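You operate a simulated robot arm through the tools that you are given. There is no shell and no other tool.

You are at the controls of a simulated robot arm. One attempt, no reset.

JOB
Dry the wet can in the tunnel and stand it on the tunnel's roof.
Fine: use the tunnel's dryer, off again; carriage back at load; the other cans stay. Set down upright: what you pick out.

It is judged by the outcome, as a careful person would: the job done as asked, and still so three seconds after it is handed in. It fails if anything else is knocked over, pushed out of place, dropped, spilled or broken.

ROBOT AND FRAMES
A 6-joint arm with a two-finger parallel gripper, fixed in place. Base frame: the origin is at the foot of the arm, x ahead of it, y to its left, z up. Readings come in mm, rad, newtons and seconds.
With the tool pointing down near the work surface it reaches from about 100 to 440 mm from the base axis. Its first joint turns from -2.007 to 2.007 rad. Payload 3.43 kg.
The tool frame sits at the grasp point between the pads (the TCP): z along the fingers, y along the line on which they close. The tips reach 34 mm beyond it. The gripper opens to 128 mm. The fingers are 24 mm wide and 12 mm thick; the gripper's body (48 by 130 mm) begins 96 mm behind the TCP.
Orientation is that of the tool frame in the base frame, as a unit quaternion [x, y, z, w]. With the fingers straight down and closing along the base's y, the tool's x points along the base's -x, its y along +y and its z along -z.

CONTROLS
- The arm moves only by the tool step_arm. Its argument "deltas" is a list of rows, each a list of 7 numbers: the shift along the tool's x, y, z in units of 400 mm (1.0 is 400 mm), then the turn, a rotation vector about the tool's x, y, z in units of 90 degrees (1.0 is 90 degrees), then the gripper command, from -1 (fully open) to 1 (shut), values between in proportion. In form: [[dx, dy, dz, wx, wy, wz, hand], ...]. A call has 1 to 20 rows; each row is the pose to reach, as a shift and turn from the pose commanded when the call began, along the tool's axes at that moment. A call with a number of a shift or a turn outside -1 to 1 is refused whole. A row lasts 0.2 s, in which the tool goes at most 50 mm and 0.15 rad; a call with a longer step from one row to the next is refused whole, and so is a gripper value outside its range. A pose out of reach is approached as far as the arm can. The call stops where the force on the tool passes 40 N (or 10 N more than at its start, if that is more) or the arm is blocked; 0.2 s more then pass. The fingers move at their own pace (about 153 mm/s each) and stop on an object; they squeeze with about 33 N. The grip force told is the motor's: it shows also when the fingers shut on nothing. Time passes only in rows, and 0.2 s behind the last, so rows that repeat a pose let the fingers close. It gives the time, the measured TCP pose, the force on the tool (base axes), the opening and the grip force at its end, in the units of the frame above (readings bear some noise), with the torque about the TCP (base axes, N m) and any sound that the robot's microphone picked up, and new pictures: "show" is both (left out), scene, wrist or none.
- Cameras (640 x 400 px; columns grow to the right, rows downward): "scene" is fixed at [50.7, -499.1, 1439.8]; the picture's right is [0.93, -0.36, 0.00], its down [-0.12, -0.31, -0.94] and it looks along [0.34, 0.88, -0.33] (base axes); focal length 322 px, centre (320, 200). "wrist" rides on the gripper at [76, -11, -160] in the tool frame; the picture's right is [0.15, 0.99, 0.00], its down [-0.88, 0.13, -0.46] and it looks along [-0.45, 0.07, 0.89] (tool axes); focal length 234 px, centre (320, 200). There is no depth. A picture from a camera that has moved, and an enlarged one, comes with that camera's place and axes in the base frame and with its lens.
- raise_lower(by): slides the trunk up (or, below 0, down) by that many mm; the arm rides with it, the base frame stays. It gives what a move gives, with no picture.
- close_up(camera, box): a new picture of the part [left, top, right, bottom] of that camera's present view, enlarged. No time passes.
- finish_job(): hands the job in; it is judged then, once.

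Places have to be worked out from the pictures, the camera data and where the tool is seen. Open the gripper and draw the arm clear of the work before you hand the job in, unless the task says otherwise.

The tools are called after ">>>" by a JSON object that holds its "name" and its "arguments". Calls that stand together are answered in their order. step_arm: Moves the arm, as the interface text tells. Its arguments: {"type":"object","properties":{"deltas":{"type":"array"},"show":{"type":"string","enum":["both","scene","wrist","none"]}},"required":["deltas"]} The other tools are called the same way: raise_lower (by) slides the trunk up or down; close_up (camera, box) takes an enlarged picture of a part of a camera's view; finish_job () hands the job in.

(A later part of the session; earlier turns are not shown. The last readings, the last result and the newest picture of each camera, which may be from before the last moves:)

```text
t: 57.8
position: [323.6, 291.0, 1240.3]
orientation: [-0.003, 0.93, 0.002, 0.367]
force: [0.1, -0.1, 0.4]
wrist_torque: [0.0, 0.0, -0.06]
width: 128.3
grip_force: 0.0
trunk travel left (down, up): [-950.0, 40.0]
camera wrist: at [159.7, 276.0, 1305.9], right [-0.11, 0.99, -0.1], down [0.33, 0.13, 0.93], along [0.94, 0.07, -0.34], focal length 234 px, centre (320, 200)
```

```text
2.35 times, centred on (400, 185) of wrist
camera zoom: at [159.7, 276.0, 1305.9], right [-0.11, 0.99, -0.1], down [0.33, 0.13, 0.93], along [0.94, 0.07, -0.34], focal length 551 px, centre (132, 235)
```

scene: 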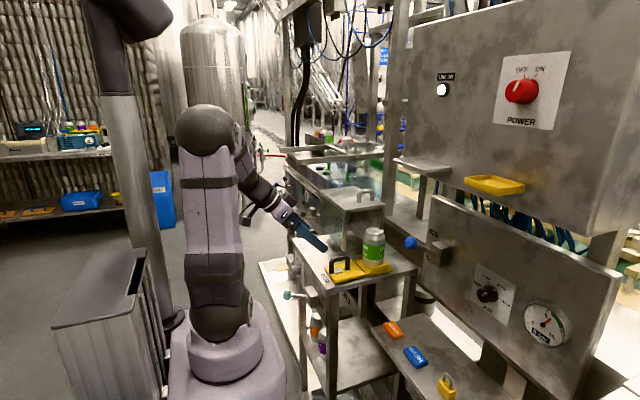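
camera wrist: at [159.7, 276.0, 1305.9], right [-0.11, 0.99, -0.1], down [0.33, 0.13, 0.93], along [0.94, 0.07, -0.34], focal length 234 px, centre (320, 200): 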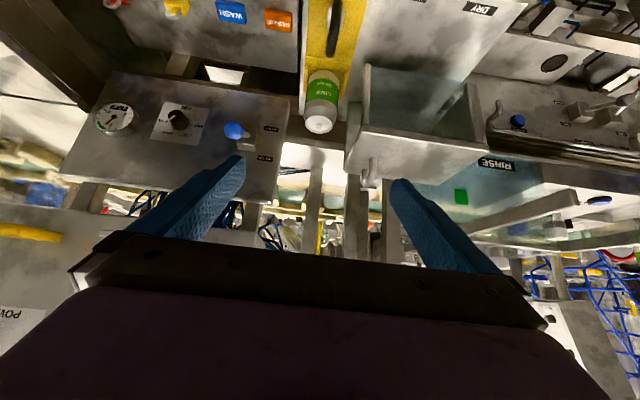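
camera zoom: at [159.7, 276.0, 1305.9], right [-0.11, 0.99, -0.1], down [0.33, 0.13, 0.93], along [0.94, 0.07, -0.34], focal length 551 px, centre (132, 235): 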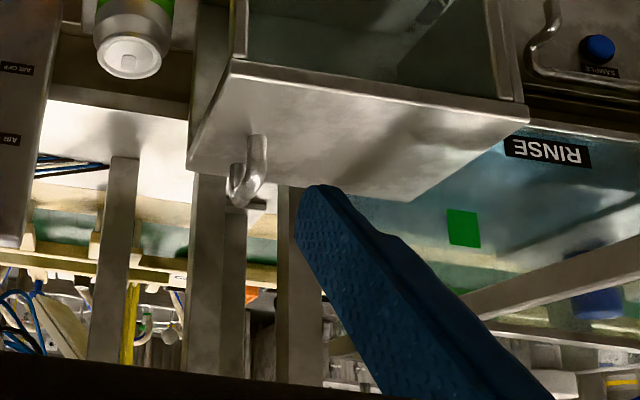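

The roof's top spans x≈476–622 and y≈356–576 at z≈1065, with its handle at y≈398, x 550–610. That leaves a clear spot at about (525,475). I move to a pre-grasp for the can with the tool yawed 25° and opened to 90 mm.

>>> {"name": "step_arm", "arguments": {"deltas": [[0.008, -0.011, 0.077, -0.024, 0, -0.025, -0.7], [0.016, -0.022, 0.154, -0.048, 0, -0.051, -0.406], [0.024, -0.033, 0.231, -0.072, 0, -0.076, -0.406], [0.032, -0.044, 0.308, -0.096, 0, -0.102, -0.406], [0.04, -0.055, 0.385, -0.12, 0, -0.128, -0.406], [0.048, -0.066, 0.462, -0.144, 0, -0.153, -0.406], [0.056, -0.077, 0.54, -0.168, 0, -0.179, -0.406], [0.0625, -0.0875, 0.619, -0.19, 0, -0.203, -0.406], [0.0625, -0.0875, 0.619, -0.19, 0, -0.203, -0.406]], "show": "both"}}

>>> {"name": "close_up", "arguments": {"camera": "wrist", "box": [220, 80, 440, 260]}}

>>> {"name": "close_up", "arguments": {"camera": "scene", "box": [270, 160, 430, 280]}}

```text
t: 59.8
position: [475.3, 255.1, 1044.7]
orientation: [-0.203, 0.908, 0.081, 0.357]
force: [-0.7, -0.1, -0.9]
wrist_torque: [0.04, -0.02, -0.01]
width: 89.9
grip_force: 0.1
trunk travel left (down, up): [-950.0, 40.0]
camera wrist: at [331.3, 174.4, 1109.3], right [-0.52, 0.85, -0.1], down [0.25, 0.26, 0.93], along [0.82, 0.46, -0.34], focal length 234 px, centre (320, 200)
```

scene: 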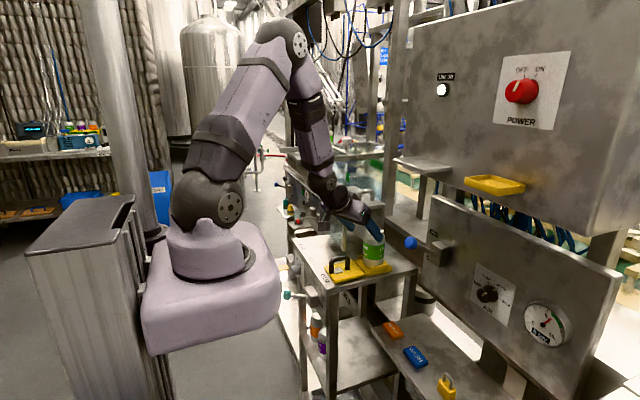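
wrist: 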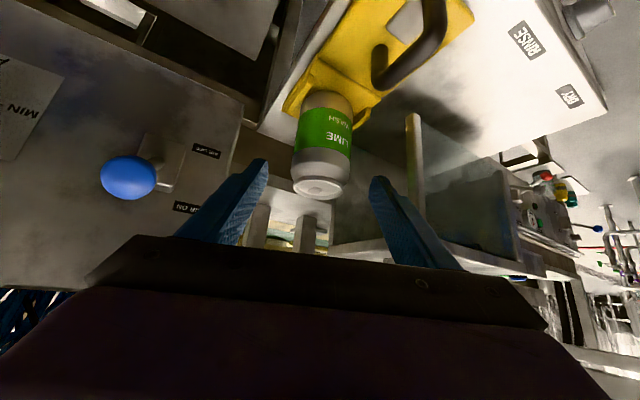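

```text
2.22 times, centred on (330, 170) of wrist
camera zoom: at [331.3, 174.4, 1109.3], right [-0.52, 0.85, -0.1], down [0.25, 0.26, 0.93], along [0.82, 0.46, -0.34], focal length 520 px, centre (298, 267)
```

zoom: 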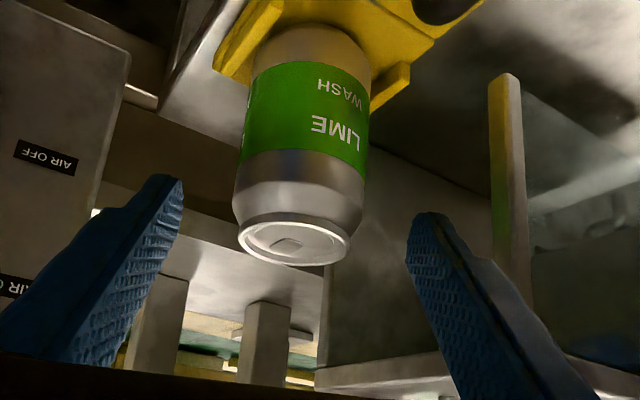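

```text
3.33 times, centred on (350, 220) of scene
camera zoom: at [50.7, -499.1, 1439.8], right [0.93, -0.36, 0.0], down [-0.12, -0.31, -0.94], along [0.34, 0.88, -0.33], focal length 1075 px, centre (220, 133)
```

zoom: 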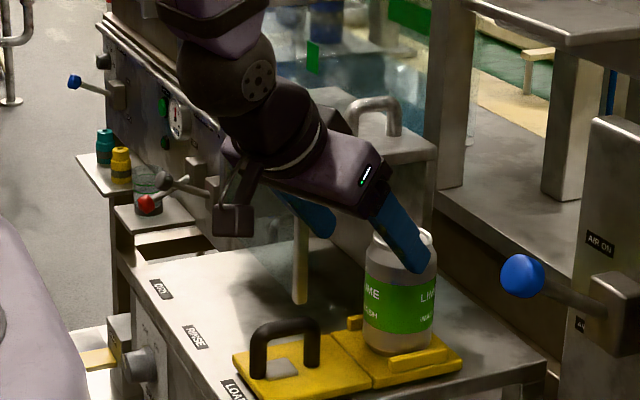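

The can lies within 1 mm of the tool axis. I advance about 106 mm along it so the pads straddle the can at z≈967.

>>> {"name": "step_arm", "arguments": {"deltas": [[0, 0, 0.06, 0, 0, 0, -0.406], [0, 0, 0.12, 0, 0, 0, -0.406], [0, 0, 0.18, 0, 0, 0, -0.406], [0, 0, 0.23, 0, 0, 0, -0.406], [0, 0, 0.265, 0, 0, 0, -0.406], [0, 0, 0.265, 0, 0, 0, -0.406]], "show": "both"}}

>>> {"name": "close_up", "arguments": {"camera": "wrist", "box": [220, 80, 440, 260]}}

>>> {"name": "close_up", "arguments": {"camera": "scene", "box": [310, 180, 430, 280]}}

```text
t: 61.2
position: [536.3, 293.3, 966.1]
orientation: [-0.2, 0.909, 0.081, 0.358]
force: [-0.6, -0.1, 0.6]
wrist_torque: [0.0, 0.03, 0.0]
width: 89.9
grip_force: 0.0
out of reach, approached as far as the arm can: row 3, 4, 5, 6
trunk travel left (down, up): [-950.0, 40.0]
camera wrist: at [392.2, 213.0, 1030.2], right [-0.51, 0.85, -0.1], down [0.25, 0.26, 0.93], along [0.82, 0.45, -0.34], focal length 234 px, centre (320, 200)
```

scene: 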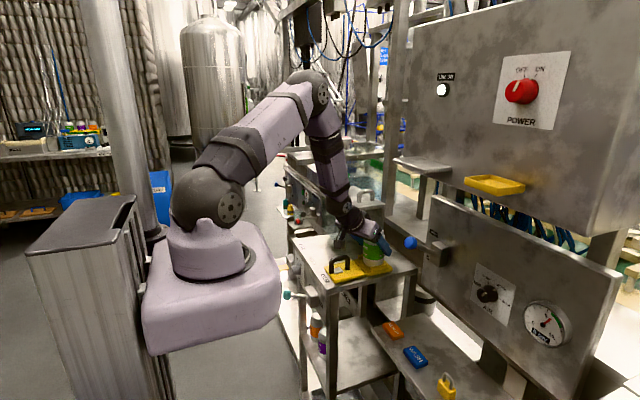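
wrist: 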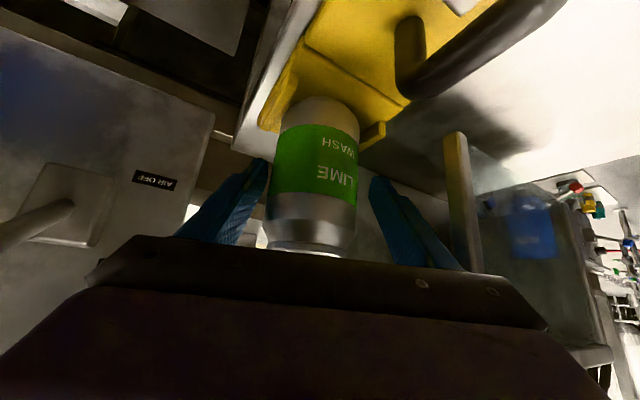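

```text
2.22 times, centred on (330, 170) of wrist
camera zoom: at [392.2, 213.0, 1030.2], right [-0.51, 0.85, -0.1], down [0.25, 0.26, 0.93], along [0.82, 0.45, -0.34], focal length 520 px, centre (298, 267)
```

zoom: 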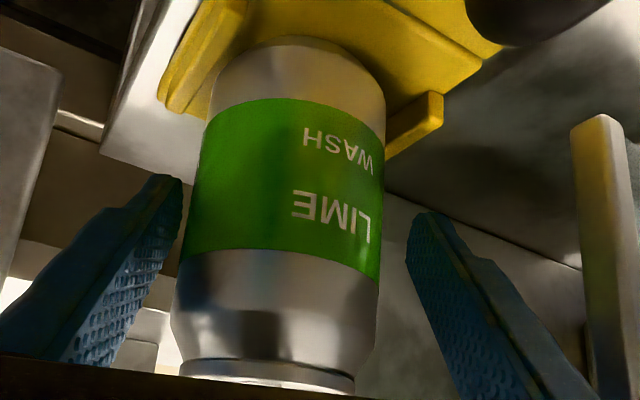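

```text
4.00 times, centred on (370, 230) of scene
camera zoom: at [50.7, -499.1, 1439.8], right [0.93, -0.36, 0.0], down [-0.12, -0.31, -0.94], along [0.34, 0.88, -0.33], focal length 1290 px, centre (120, 80)
```

zoom: 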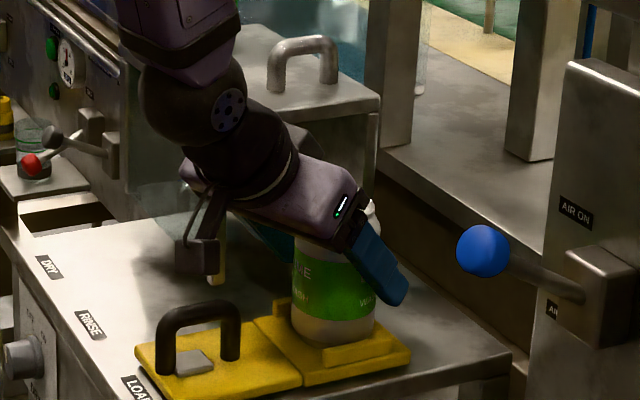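

A wrist limit shifted the tool about 8 mm sideways, because the arm is too steep at this trunk height. I back out the way I came, raise the arm, and then lower the trunk so the forearm lies flatter.

>>> {"name": "step_arm", "arguments": {"deltas": [[0, 0, -0.05, 0, 0, 0, -0.406], [0, 0, -0.12, 0, 0, 0, -0.406], [0, 0, -0.2, 0, 0, 0, -0.406], [0, 0, -0.27, 0, 0, 0, -0.406], [-0.07, 0, -0.345, 0, 0, 0, -0.406], [-0.14, 0, -0.42, 0, 0, 0, -0.406], [-0.21, 0, -0.495, 0, 0, 0, -0.406], [-0.256, 0, -0.544, 0, 0, 0, -0.406]], "show": "scene"}}

```text
t: 63.0
position: [470.0, 262.8, 1196.4]
orientation: [-0.217, 0.903, 0.076, 0.362]
force: [-1.3, -0.1, -2.5]
wrist_torque: [0.05, -0.13, -0.09]
width: 90.2
grip_force: 0.0
trunk travel left (down, up): [-950.0, 40.0]
```

scene: 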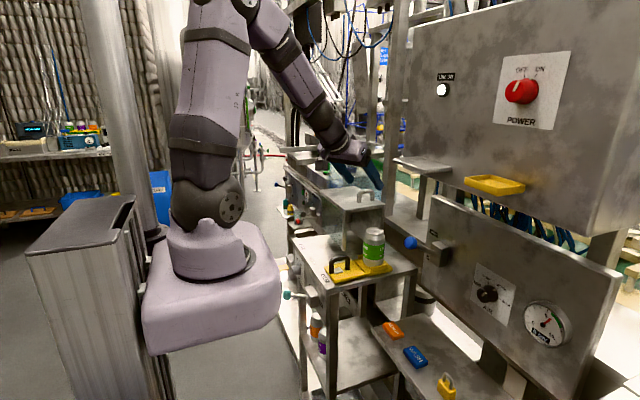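

Now I lower the trunk by 150 mm and check where I am.

>>> {"name": "raise_lower", "arguments": {"by": -150}}

>>> {"name": "step_arm", "arguments": {"deltas": [[0, 0, 0, 0, 0, 0, -0.406], [0, 0, 0, 0, 0, 0, -0.406]], "show": "both"}}

>>> {"name": "close_up", "arguments": {"camera": "wrist", "box": [220, 80, 440, 260]}}

```text
t: 64.8
position: [469.0, 263.3, 1045.0]
orientation: [-0.203, 0.908, 0.082, 0.358]
force: [-0.1, 0.6, -0.1]
wrist_torque: [-0.01, 0.0, 0.02]
width: 89.8
grip_force: 0.0
trunk travel left (down, up): [-800.0, 190.0]
```

```text
t: 65.3
position: [468.2, 264.6, 1045.9]
orientation: [-0.204, 0.908, 0.081, 0.358]
force: [-0.1, -0.1, -0.5]
wrist_torque: [-0.05, 0.04, 0.01]
width: 89.8
grip_force: 0.1
trunk travel left (down, up): [-800.0, 190.0]
camera wrist: at [325.0, 181.6, 1109.7], right [-0.52, 0.85, -0.1], down [0.25, 0.26, 0.93], along [0.82, 0.46, -0.34], focal length 234 px, centre (320, 200)
```

scene: 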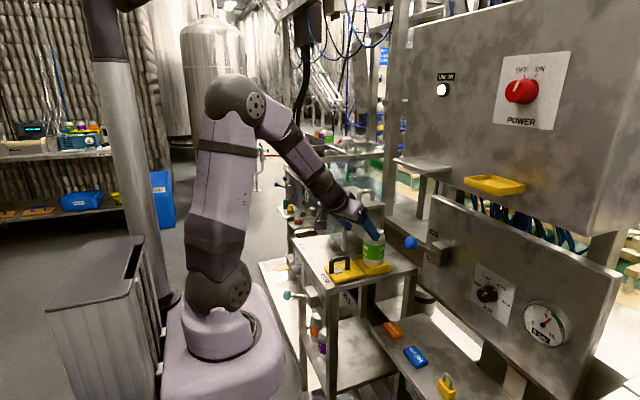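
wrist: 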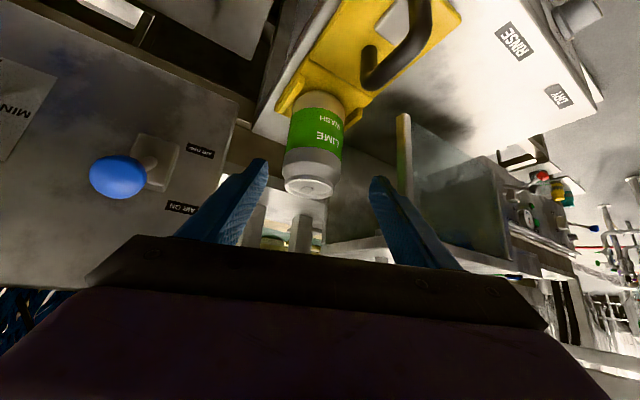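

```text
2.22 times, centred on (330, 170) of wrist
camera zoom: at [325.0, 181.6, 1109.7], right [-0.52, 0.85, -0.1], down [0.25, 0.26, 0.93], along [0.82, 0.46, -0.34], focal length 520 px, centre (298, 267)
```

zoom: 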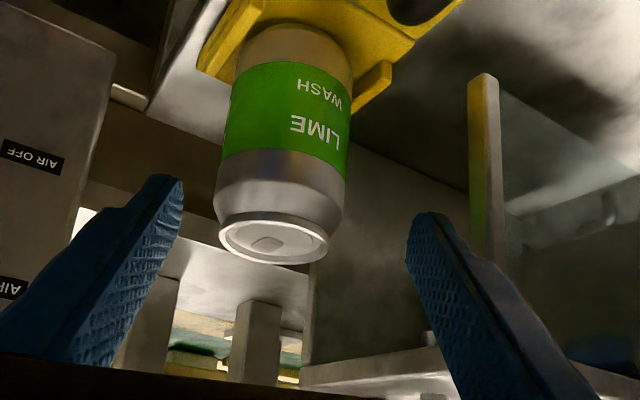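

From here the can needs an 11 mm sideways shift and a 111 mm advance. I do the shift first and then most of the advance.

>>> {"name": "step_arm", "arguments": {"deltas": [[-0.002, -0.0278, 0.0, 0, 0, 0, -0.406], [-0.004, -0.0278, 0.07, 0, 0, 0, -0.406], [-0.004, -0.0278, 0.14, 0, 0, 0, -0.406], [-0.004, -0.0278, 0.2, 0, 0, 0, -0.406], [-0.004, -0.0278, 0.25, 0, 0, 0, -0.406], [-0.004, -0.0278, 0.2725, 0, 0, 0, -0.406], [-0.004, -0.0278, 0.2725, 0, 0, 0, -0.406]], "show": "both"}}

>>> {"name": "close_up", "arguments": {"camera": "wrist", "box": [220, 80, 440, 260]}}

>>> {"name": "close_up", "arguments": {"camera": "scene", "box": [310, 180, 430, 280]}}

```text
t: 67.0
position: [541.1, 286.0, 966.4]
orientation: [-0.203, 0.908, 0.081, 0.358]
force: [-0.8, 0.9, -0.8]
wrist_torque: [0.02, 0.0, 0.01]
width: 90.1
grip_force: 0.1
trunk travel left (down, up): [-800.0, 190.0]
camera wrist: at [397.4, 204.0, 1031.7], right [-0.52, 0.85, -0.1], down [0.25, 0.26, 0.93], along [0.82, 0.46, -0.34], focal length 234 px, centre (320, 200)
```

scene: 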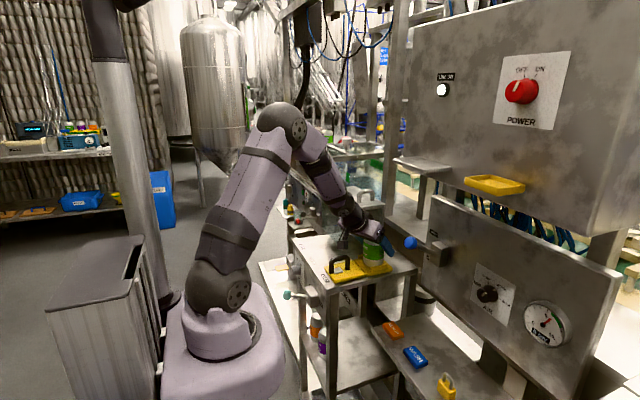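
wrist: 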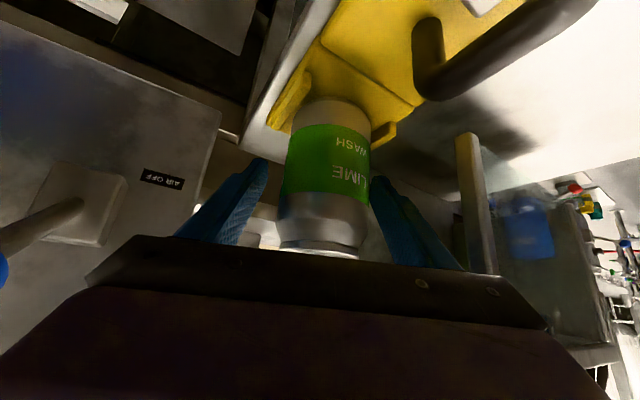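

```text
2.22 times, centred on (330, 170) of wrist
camera zoom: at [397.4, 204.0, 1031.7], right [-0.52, 0.85, -0.1], down [0.25, 0.26, 0.93], along [0.82, 0.46, -0.34], focal length 520 px, centre (298, 267)
```

zoom: 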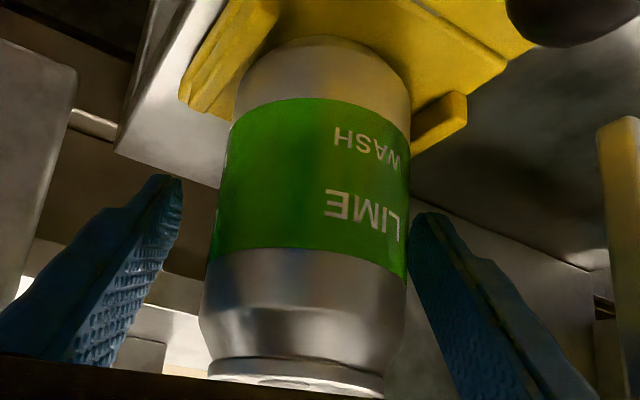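

```text
4.00 times, centred on (370, 230) of scene
camera zoom: at [50.7, -499.1, 1439.8], right [0.93, -0.36, 0.0], down [-0.12, -0.31, -0.94], along [0.34, 0.88, -0.33], focal length 1290 px, centre (120, 80)
```

zoom: 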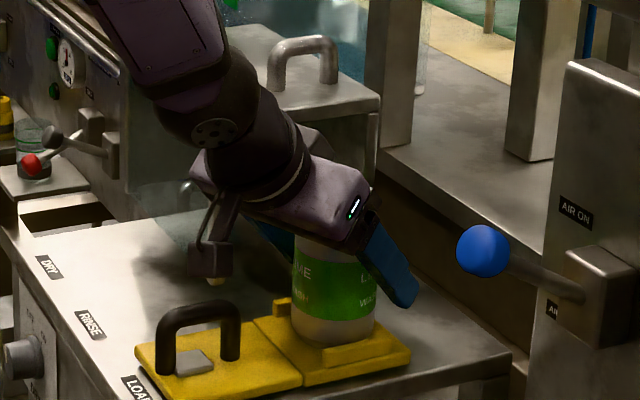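

The can sits about 4.5 mm nearer the right finger. I shift the tool +4.5 mm sideways and look again.

>>> {"name": "step_arm", "arguments": {"deltas": [[0, 0.0112, 0.0, 0, 0, 0, -0.406], [0, 0.0112, 0.0, 0, 0, 0, -0.406]], "show": "wrist"}}

>>> {"name": "close_up", "arguments": {"camera": "wrist", "box": [220, 80, 440, 260]}}

```text
t: 67.5
position: [538.7, 290.0, 966.7]
orientation: [-0.203, 0.908, 0.08, 0.357]
force: [0.2, -0.2, 0.5]
wrist_torque: [-0.02, 0.02, 0.0]
width: 90.0
grip_force: 0.0
trunk travel left (down, up): [-800.0, 190.0]
camera wrist: at [395.4, 208.4, 1031.2], right [-0.52, 0.85, -0.1], down [0.25, 0.26, 0.93], along [0.82, 0.46, -0.34], focal length 234 px, centre (320, 200)
```

wrist: 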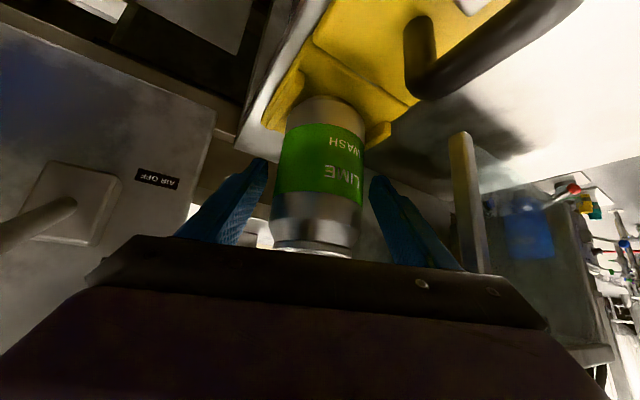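

```text
2.22 times, centred on (330, 170) of wrist
camera zoom: at [395.4, 208.4, 1031.2], right [-0.52, 0.85, -0.1], down [0.25, 0.26, 0.93], along [0.82, 0.46, -0.34], focal length 520 px, centre (298, 267)
```

zoom: 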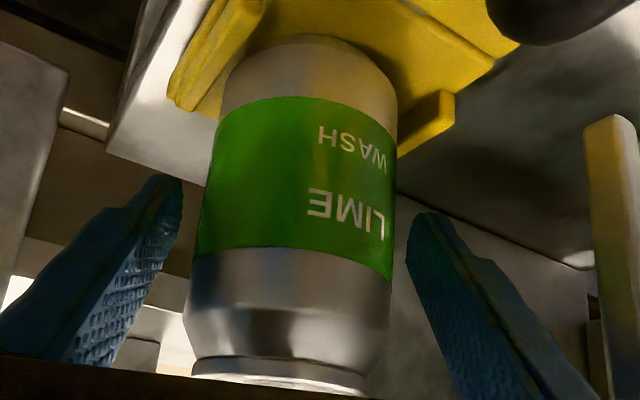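

The can is now centred within about 2 mm. I close the fingers.

>>> {"name": "step_arm", "arguments": {"deltas": [[0, 0.002, 0, 0, 0, 0, -0.2], [0, 0.002, 0, 0, 0, 0, -0.1], [0, 0.002, 0, 0, 0, 0, 0.0], [0, 0.002, 0, 0, 0, 0, 0.3], [0, 0.002, 0, 0, 0, 0, 0.3]], "show": "both"}}

>>> {"name": "close_up", "arguments": {"camera": "wrist", "box": [220, 80, 440, 260]}}

>>> {"name": "close_up", "arguments": {"camera": "scene", "box": [310, 180, 430, 280]}}

```text
t: 68.8
position: [539.2, 290.5, 967.7]
orientation: [-0.204, 0.908, 0.081, 0.357]
force: [1.2, -0.6, -0.3]
wrist_torque: [-0.07, -0.04, -0.02]
width: 65.4
grip_force: 32.7
trunk travel left (down, up): [-800.0, 190.0]
camera wrist: at [395.6, 208.6, 1031.6], right [-0.52, 0.85, -0.1], down [0.25, 0.26, 0.93], along [0.82, 0.46, -0.34], focal length 234 px, centre (320, 200)
```

scene: 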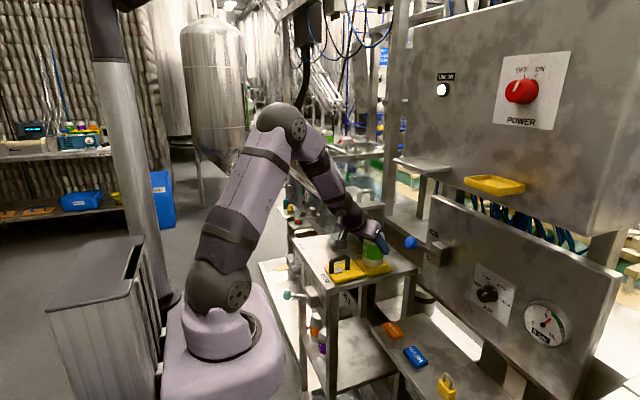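
wrist: 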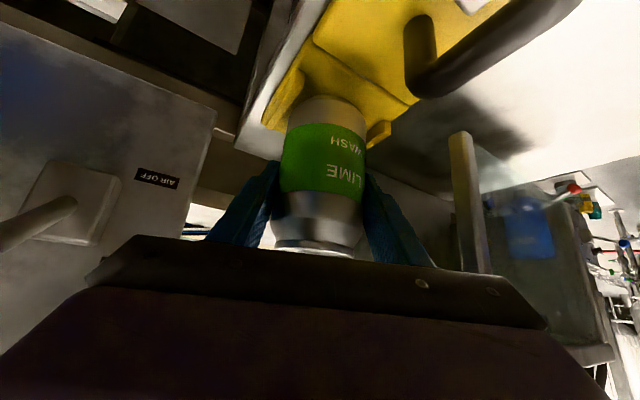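

```text
2.22 times, centred on (330, 170) of wrist
camera zoom: at [395.6, 208.6, 1031.6], right [-0.52, 0.85, -0.1], down [0.25, 0.26, 0.93], along [0.82, 0.46, -0.34], focal length 520 px, centre (298, 267)
```

zoom: 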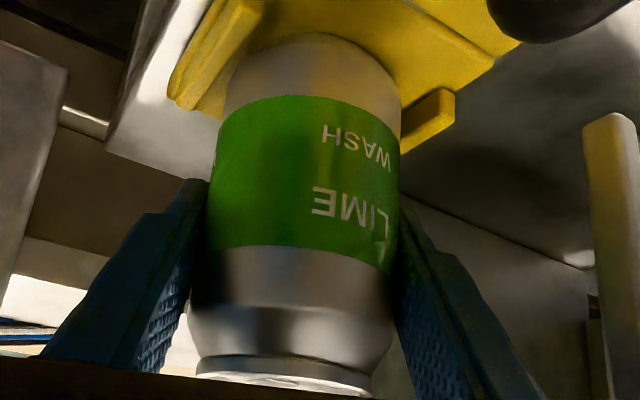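

```text
4.00 times, centred on (370, 230) of scene
camera zoom: at [50.7, -499.1, 1439.8], right [0.93, -0.36, 0.0], down [-0.12, -0.31, -0.94], along [0.34, 0.88, -0.33], focal length 1290 px, centre (120, 80)
```

zoom: 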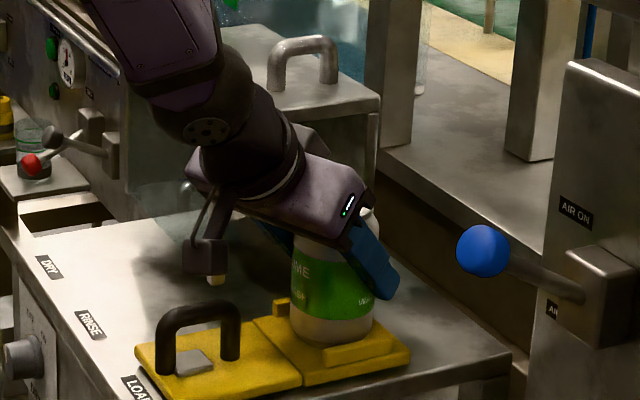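

The can is gripped at 65 mm wide. I lift it straight up 40 mm and check.

>>> {"name": "step_arm", "arguments": {"deltas": [[0, 0, 0, 0, 0, 0, 0.6], [-0.01, 0, -0.011, 0, 0, 0, 0.6], [-0.03, 0, -0.032, 0, 0, 0, 0.6], [-0.05, 0, -0.0535, 0, 0, 0, 0.6], [-0.0683, 0, -0.0732, 0, 0, 0, 0.6], [-0.0683, 0, -0.0732, 0, 0, 0, 0.6]], "show": "both"}}

>>> {"name": "close_up", "arguments": {"camera": "scene", "box": [310, 180, 430, 280]}}

```text
t: 70.2
position: [538.7, 290.1, 1007.5]
orientation: [-0.203, 0.908, 0.081, 0.358]
force: [0.3, 0.5, -4.2]
wrist_torque: [0.01, 0.03, -0.01]
width: 65.2
grip_force: 32.6
trunk travel left (down, up): [-800.0, 190.0]
camera wrist: at [395.4, 208.0, 1071.3], right [-0.52, 0.85, -0.1], down [0.25, 0.26, 0.93], along [0.82, 0.46, -0.34], focal length 234 px, centre (320, 200)
```

scene: 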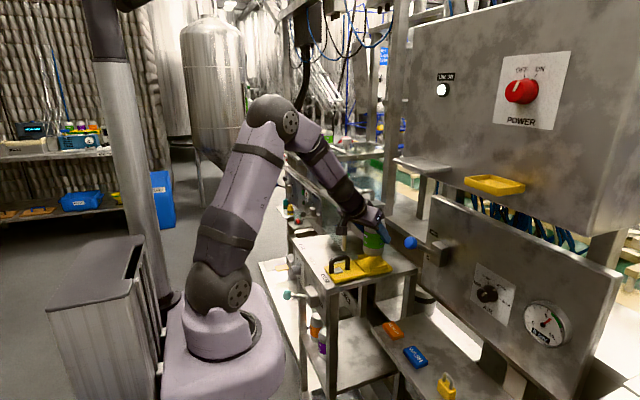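
wrist: 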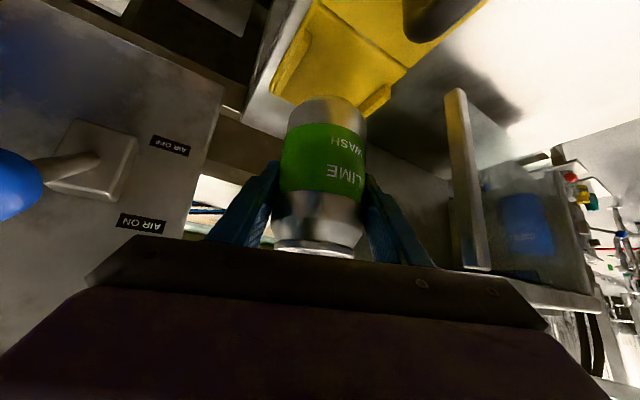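

```text
4.00 times, centred on (370, 230) of scene
camera zoom: at [50.7, -499.1, 1439.8], right [0.93, -0.36, 0.0], down [-0.12, -0.31, -0.94], along [0.34, 0.88, -0.33], focal length 1290 px, centre (120, 80)
```

zoom: 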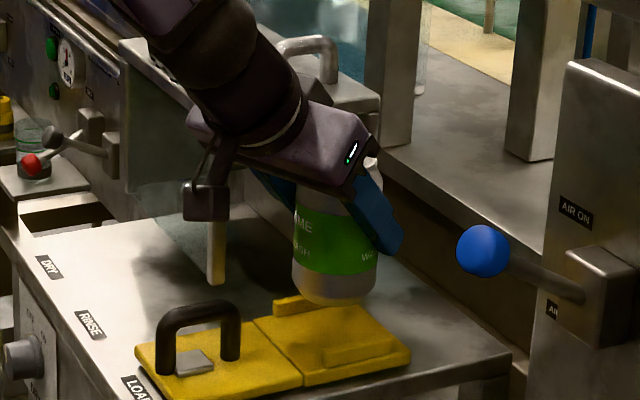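

The can is lifted cleanly, weighing about 4 N, and hangs upright. I move 15 mm away from the roof edge, then raise the trunk 160 mm so the can clears the roof.

>>> {"name": "step_arm", "arguments": {"deltas": [[0.006, -0.017, -0.0055, 0, 0, 0, 0.6], [0.0117, -0.034, -0.011, 0, 0, 0, 0.6], [0.0117, -0.034, -0.011, 0, 0, 0, 0.6]], "show": "none"}}

>>> {"name": "raise_lower", "arguments": {"by": 160}}

>>> {"name": "step_arm", "arguments": {"deltas": [[0, 0, 0, 0, 0, 0, 0.6]], "show": "both"}}

>>> {"name": "close_up", "arguments": {"camera": "scene", "box": [290, 120, 450, 280]}}

```text
t: 71.0
position: [539.6, 274.8, 1005.5]
orientation: [-0.204, 0.908, 0.082, 0.357]
force: [-0.4, -0.4, -3.4]
wrist_torque: [-0.02, -0.01, -0.01]
width: 65.3
grip_force: 33.1
trunk travel left (down, up): [-800.0, 190.0]
```

```text
t: 72.8
position: [539.4, 276.0, 1165.9]
orientation: [-0.204, 0.908, 0.081, 0.357]
force: [0.2, 0.7, -3.4]
wrist_torque: [-0.03, 0.02, 0.02]
width: 65.2
grip_force: 32.8
trunk travel left (down, up): [-960.0, 30.0]
```

```text
t: 73.2
position: [538.8, 276.2, 1164.6]
orientation: [-0.204, 0.908, 0.081, 0.358]
force: [0.0, 0.1, -3.0]
wrist_torque: [0.04, 0.01, -0.01]
width: 65.2
grip_force: 33.5
trunk travel left (down, up): [-960.0, 30.0]
camera wrist: at [395.7, 193.7, 1230.6], right [-0.52, 0.85, -0.1], down [0.25, 0.26, 0.93], along [0.82, 0.46, -0.34], focal length 234 px, centre (320, 200)
```

scene: 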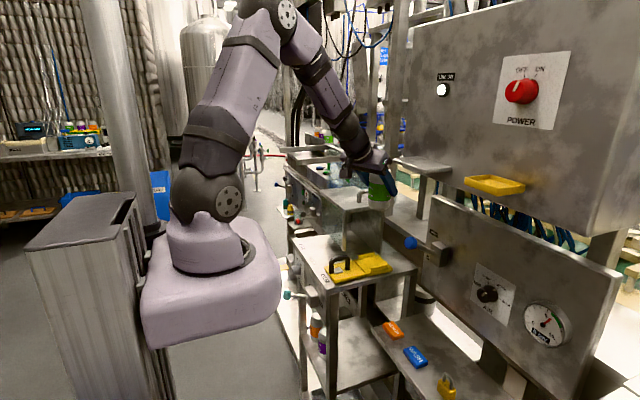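
wrist: 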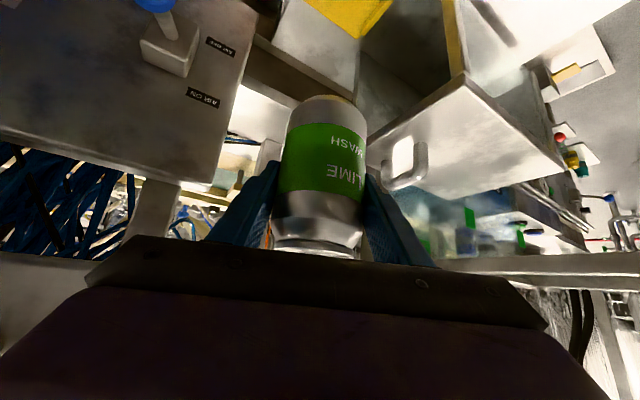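

```text
2.50 times, centred on (370, 200) of scene
camera zoom: at [50.7, -499.1, 1439.8], right [0.93, -0.36, 0.0], down [-0.12, -0.31, -0.94], along [0.34, 0.88, -0.33], focal length 806 px, centre (195, 200)
```

zoom: 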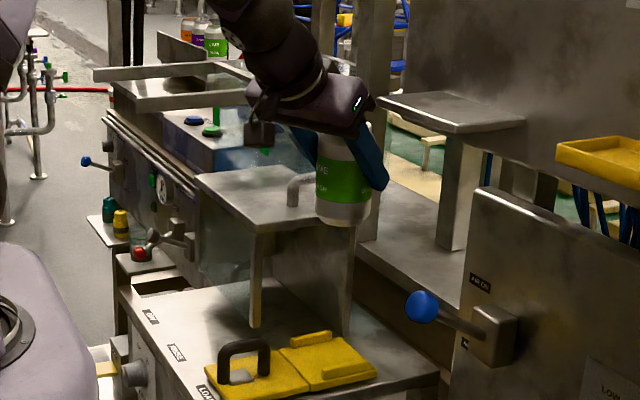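

The can is upright, its base at about z 1100. I move left and up, then carry it over the roof to about (505,475), passing on the front side of the roof handle.

>>> {"name": "step_arm", "arguments": {"deltas": [[0.001, 0.034, -0.044, 0, 0, 0, 0.6], [0.0025, 0.068, -0.088, 0, 0, 0, 0.6], [-0.018, 0.128, -0.0685, 0, 0, 0, 0.6], [-0.039, 0.187, -0.049, 0, 0, 0, 0.6], [-0.06, 0.247, -0.03, 0, 0, 0, 0.6], [-0.08, 0.307, -0.01, 0, 0, 0, 0.6], [-0.1, 0.367, 0.009, 0, 0, 0, 0.6], [-0.121, 0.426, 0.028, 0, 0, 0, 0.6], [-0.142, 0.486, 0.0475, 0, 0, 0, 0.6], [-0.142, 0.486, 0.0475, 0, 0, 0, 0.6]], "show": "both"}}

>>> {"name": "close_up", "arguments": {"camera": "scene", "box": [290, 120, 450, 280]}}

>>> {"name": "close_up", "arguments": {"camera": "wrist", "box": [220, 60, 440, 260]}}

```text
t: 75.4
position: [506.9, 473.0, 1189.8]
orientation: [-0.204, 0.908, 0.082, 0.358]
force: [0.3, -0.6, -2.8]
wrist_torque: [0.02, 0.0, 0.03]
width: 65.4
grip_force: 33.0
trunk travel left (down, up): [-960.0, 30.0]
camera wrist: at [362.9, 391.3, 1255.6], right [-0.52, 0.85, -0.1], down [0.25, 0.26, 0.93], along [0.82, 0.46, -0.34], focal length 234 px, centre (320, 200)
```

scene: 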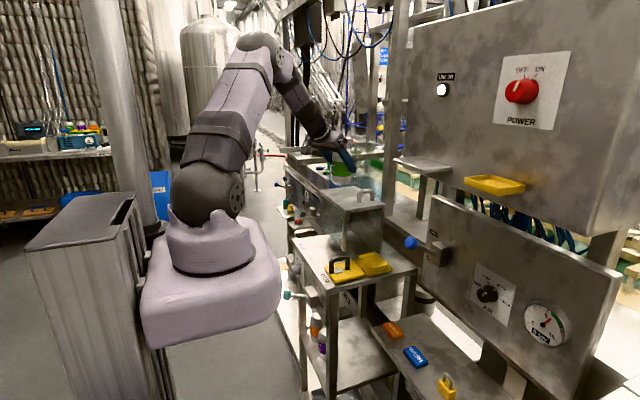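
wrist: 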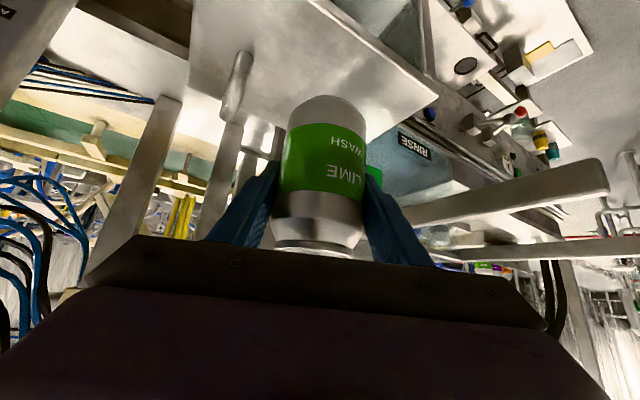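

```text
2.50 times, centred on (370, 200) of scene
camera zoom: at [50.7, -499.1, 1439.8], right [0.93, -0.36, 0.0], down [-0.12, -0.31, -0.94], along [0.34, 0.88, -0.33], focal length 806 px, centre (195, 200)
```

zoom: 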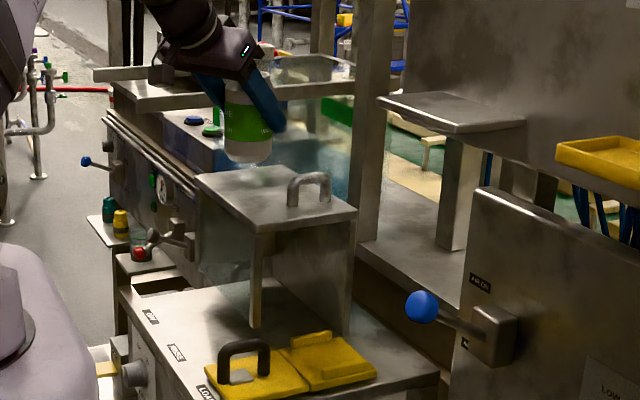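

```text
2.00 times, centred on (330, 160) of wrist
camera zoom: at [362.9, 391.3, 1255.6], right [-0.52, 0.85, -0.1], down [0.25, 0.26, 0.93], along [0.82, 0.46, -0.34], focal length 468 px, centre (300, 280)
```

zoom: 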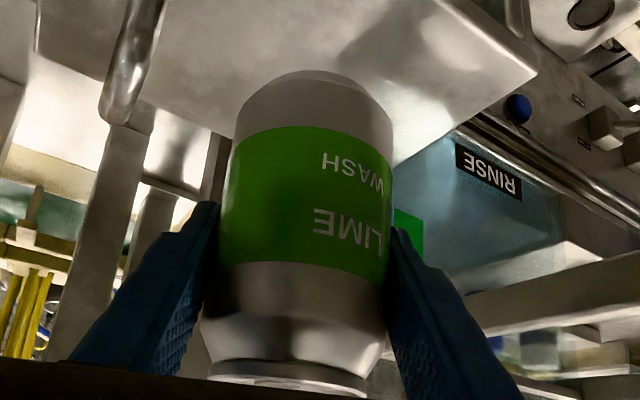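

The can is over the roof and upright. I move to (523,490), which gives more room from the roof handle, and lower it to about 20 mm above the roof.

>>> {"name": "step_arm", "arguments": {"deltas": [[0.0, 0.011, 0.018, 0, 0, 0, 0.6], [-0.004, 0.0213, 0.037, 0, 0, 0, 0.6], [0.01, 0.0213, 0.07, 0, 0, 0, 0.6], [0.0285, 0.0213, 0.11, 0, 0, 0, 0.6], [0.0285, 0.0213, 0.11, 0, 0, 0, 0.6]], "show": "both"}}

>>> {"name": "close_up", "arguments": {"camera": "scene", "box": [310, 130, 410, 230]}}

>>> {"name": "close_up", "arguments": {"camera": "wrist", "box": [220, 60, 440, 260]}}

```text
t: 76.6
position: [520.6, 493.8, 1149.3]
orientation: [-0.203, 0.908, 0.081, 0.358]
force: [0.2, -1.6, -4.2]
wrist_torque: [0.02, -0.03, 0.04]
width: 65.5
grip_force: 33.2
trunk travel left (down, up): [-960.0, 30.0]
camera wrist: at [377.3, 411.0, 1214.9], right [-0.52, 0.85, -0.1], down [0.25, 0.26, 0.93], along [0.82, 0.46, -0.34], focal length 234 px, centre (320, 200)
```

scene: 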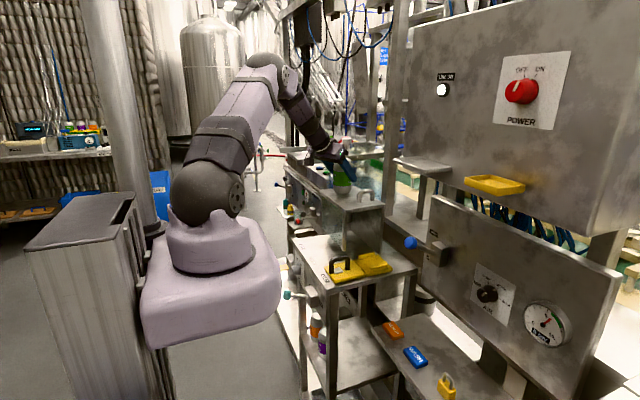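
wrist: 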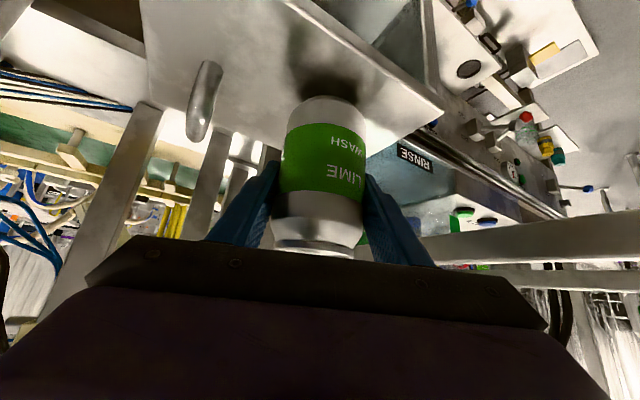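

```text
4.00 times, centred on (360, 180) of scene
camera zoom: at [50.7, -499.1, 1439.8], right [0.93, -0.36, 0.0], down [-0.12, -0.31, -0.94], along [0.34, 0.88, -0.33], focal length 1290 px, centre (160, 280)
```

zoom: 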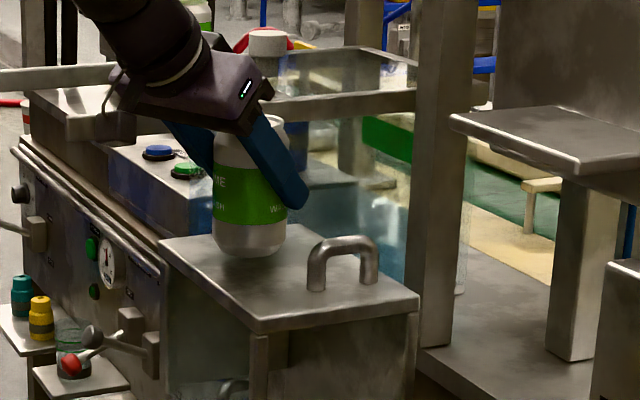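

```text
2.00 times, centred on (330, 160) of wrist
camera zoom: at [377.3, 411.0, 1214.9], right [-0.52, 0.85, -0.1], down [0.25, 0.26, 0.93], along [0.82, 0.46, -0.34], focal length 468 px, centre (300, 280)
```

zoom: 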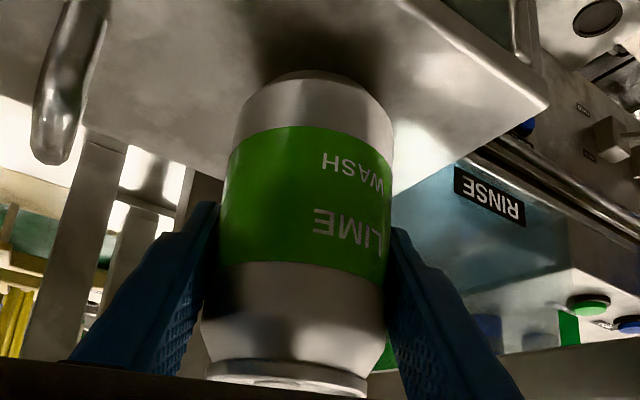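

The can hangs about 20 mm above the roof, well clear of the handle and edges. I lower 12 mm, then feel for contact in small steps.

>>> {"name": "step_arm", "arguments": {"deltas": [[0.007, 0, 0.0075, 0, 0, 0, 0.6], [0.014, 0, 0.015, 0, 0, 0, 0.6], [0.0205, 0, 0.022, 0, 0, 0, 0.6], [0.0205, 0, 0.022, 0, 0, 0, 0.6]], "show": "none"}}

>>> {"name": "step_arm", "arguments": {"deltas": [[0.0034, 0, 0.0037, 0, 0, 0, 0.6], [0.0051, 0, 0.0055, 0, 0, 0, 0.6]], "show": "scene"}}

>>> {"name": "close_up", "arguments": {"camera": "scene", "box": [310, 150, 390, 210]}}

```text
t: 77.6
position: [521.4, 492.5, 1140.8]
orientation: [-0.203, 0.907, 0.082, 0.359]
force: [1.0, 1.5, 2.7]
wrist_torque: [-0.08, 0.01, 0.01]
width: 65.3
grip_force: 33.3
trunk travel left (down, up): [-960.0, 30.0]
```

```text
t: 78.2
position: [520.9, 493.2, 1140.1]
orientation: [-0.204, 0.906, 0.084, 0.361]
force: [3.7, 2.6, 14.8]
wrist_torque: [-0.05, 0.19, 0.04]
width: 65.3
grip_force: 33.2
trunk travel left (down, up): [-960.0, 30.0]
```

scene: 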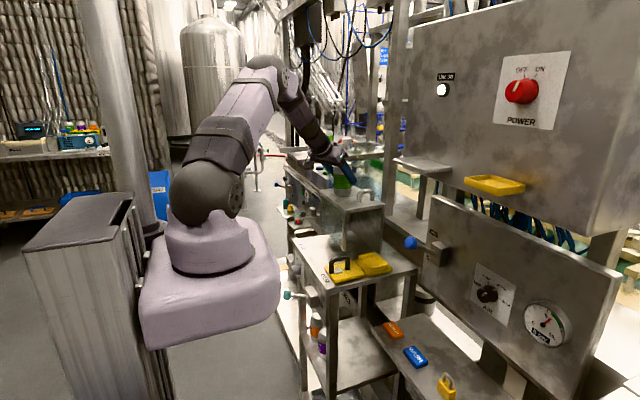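

```text
6.67 times, centred on (350, 180) of scene
camera zoom: at [50.7, -499.1, 1439.8], right [0.93, -0.36, 0.0], down [-0.12, -0.31, -0.94], along [0.34, 0.88, -0.33], focal length 2149 px, centre (120, 333)
```

zoom: 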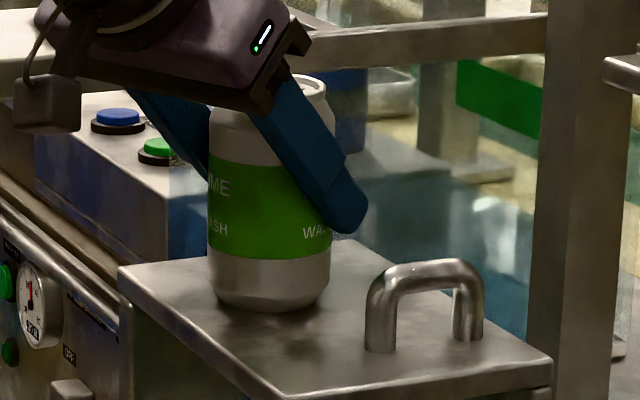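

The can has touched the roof (TCP z≈1140, about 19 N pressing). I relieve the load by easing up about 2 mm before release.

>>> {"name": "step_arm", "arguments": {"deltas": [[-0.0035, 0, -0.0037, 0, 0, 0, 0.6], [-0.0035, 0, -0.0037, 0, 0, 0, 0.6]], "show": "none"}}

```text
t: 78.8
position: [520.8, 491.9, 1139.4]
orientation: [-0.204, 0.907, 0.082, 0.359]
force: [4.4, 3.4, 14.6]
wrist_torque: [-0.19, -0.15, 0.09]
width: 65.4
grip_force: 32.8
trunk travel left (down, up): [-960.0, 30.0]
```

It is still pressing about 15 N, so I ease up a little more.

>>> {"name": "step_arm", "arguments": {"deltas": [[-0.0035, 0, -0.0037, 0, 0, 0, 0.6], [-0.0035, 0, -0.0037, 0, 0, 0, 0.6]], "show": "none"}}

```text
t: 79.4
position: [520.1, 492.1, 1139.6]
orientation: [-0.204, 0.908, 0.081, 0.357]
force: [2.3, 2.8, 8.8]
wrist_torque: [0.07, -0.43, 0.12]
width: 65.4
grip_force: 33.1
trunk travel left (down, up): [-960.0, 30.0]
```

>>> {"name": "step_arm", "arguments": {"deltas": [[-0.0026, 0, -0.0028, 0, 0, 0, 0.6], [-0.0026, 0, -0.0028, 0, 0, 0, 0.6]], "show": "none"}}

```text
t: 80.0
position: [520.6, 490.8, 1138.6]
orientation: [-0.204, 0.909, 0.08, 0.355]
force: [0.0, -1.2, -2.1]
wrist_torque: [0.03, -0.04, 0.01]
width: 65.5
grip_force: 33.4
trunk travel left (down, up): [-960.0, 30.0]
```

The load is nearly zero with the can resting on the roof. I open the fingers gradually to release it.

>>> {"name": "step_arm", "arguments": {"deltas": [[0, 0, 0, 0, 0, 0, -0.02], [0, 0, 0, 0, 0, 0, -0.06], [0, 0, 0, 0, 0, 0, -0.12], [0, 0, 0, 0, 0, 0, -0.25], [0, 0, 0, 0, 0, 0, -0.35]], "show": "both"}}

>>> {"name": "close_up", "arguments": {"camera": "scene", "box": [310, 150, 390, 210]}}

>>> {"name": "close_up", "arguments": {"camera": "wrist", "box": [220, 60, 440, 260]}}

```text
t: 81.2
position: [520.9, 492.6, 1142.8]
orientation: [-0.203, 0.908, 0.082, 0.357]
force: [-0.2, 0.0, 0.7]
wrist_torque: [0.02, -0.02, 0.0]
width: 86.4
grip_force: 0.0
trunk travel left (down, up): [-960.0, 30.0]
camera wrist: at [377.2, 410.0, 1207.5], right [-0.52, 0.85, -0.1], down [0.25, 0.26, 0.93], along [0.82, 0.46, -0.34], focal length 234 px, centre (320, 200)
```

scene: 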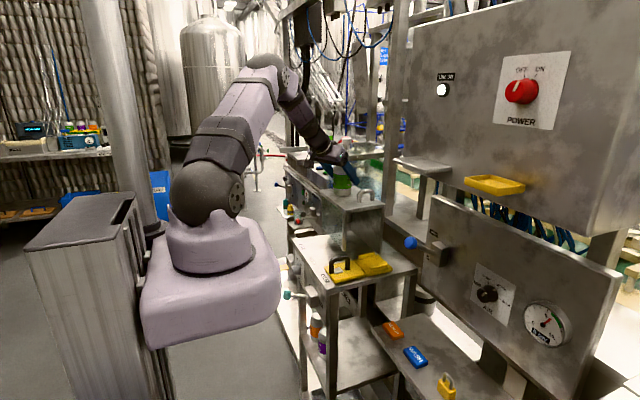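
wrist: 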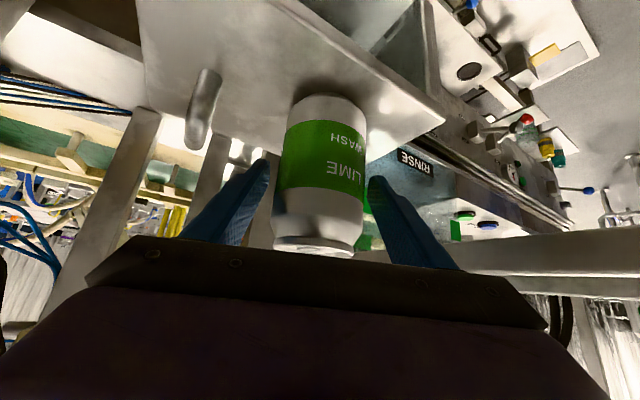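

```text
6.67 times, centred on (350, 180) of scene
camera zoom: at [50.7, -499.1, 1439.8], right [0.93, -0.36, 0.0], down [-0.12, -0.31, -0.94], along [0.34, 0.88, -0.33], focal length 2149 px, centre (120, 333)
```

zoom: 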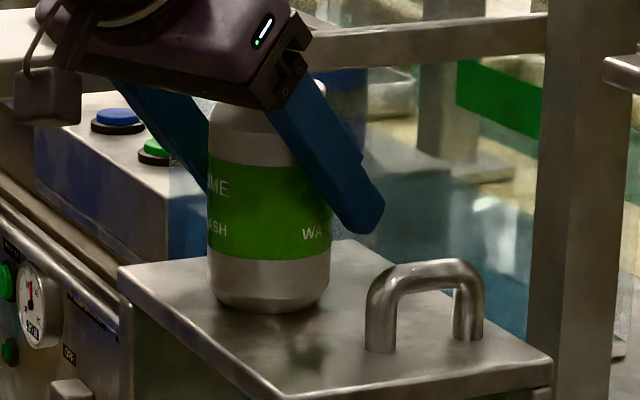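

```text
2.00 times, centred on (330, 160) of wrist
camera zoom: at [377.2, 410.0, 1207.5], right [-0.52, 0.85, -0.1], down [0.25, 0.26, 0.93], along [0.82, 0.46, -0.34], focal length 468 px, centre (300, 280)
```

zoom: 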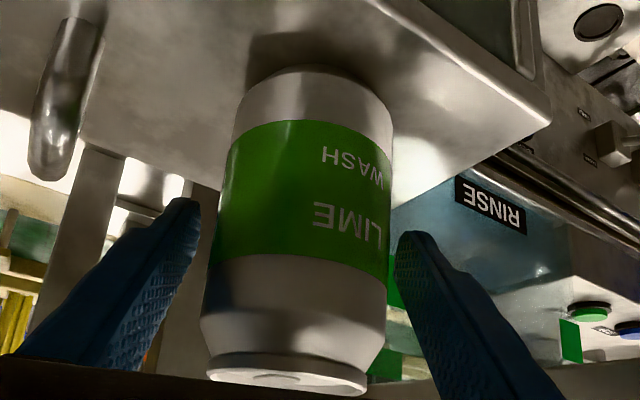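

The can stands on the roof, free of both fingers. I open a little more and back straight out along the tool axis.

>>> {"name": "step_arm", "arguments": {"deltas": [[0, 0, 0, 0, 0, 0, -0.5], [0, 0, 0, 0, 0, 0, -0.6], [0, 0, -0.03, 0, 0, 0, -0.6], [0, 0, -0.08, 0, 0, 0, -0.6], [0, 0, -0.15, 0, 0, 0, -0.6], [0, 0, -0.23, 0, 0, 0, -0.6], [0, 0, -0.31, 0, 0, 0, -0.6], [0, 0, -0.4, 0, 0, 0, -0.6]], "show": "both"}}

>>> {"name": "close_up", "arguments": {"camera": "scene", "box": [290, 120, 450, 280]}}

```text
t: 83.0
position: [422.1, 442.2, 1259.5]
orientation: [-0.203, 0.908, 0.081, 0.358]
force: [0.0, -0.5, 0.1]
wrist_torque: [0.02, 0.0, -0.01]
width: 102.1
grip_force: 0.1
trunk travel left (down, up): [-960.0, 30.0]
camera wrist: at [276.8, 360.3, 1324.6], right [-0.52, 0.85, -0.1], down [0.25, 0.26, 0.93], along [0.82, 0.46, -0.34], focal length 234 px, centre (320, 200)
```

scene: 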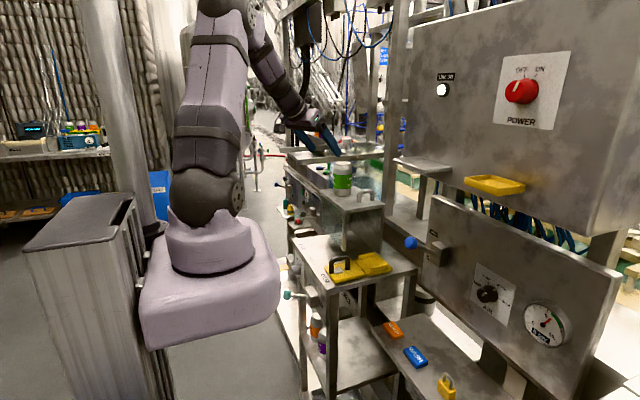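
wrist: 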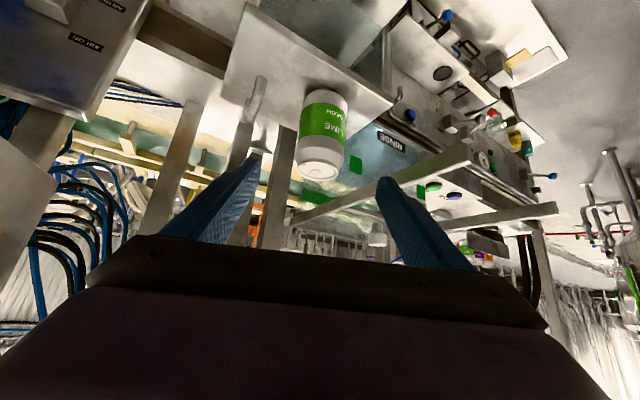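

```text
2.50 times, centred on (370, 200) of scene
camera zoom: at [50.7, -499.1, 1439.8], right [0.93, -0.36, 0.0], down [-0.12, -0.31, -0.94], along [0.34, 0.88, -0.33], focal length 806 px, centre (195, 200)
```

zoom: 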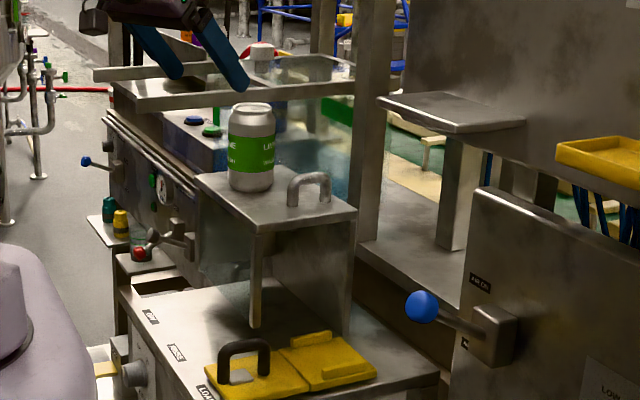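

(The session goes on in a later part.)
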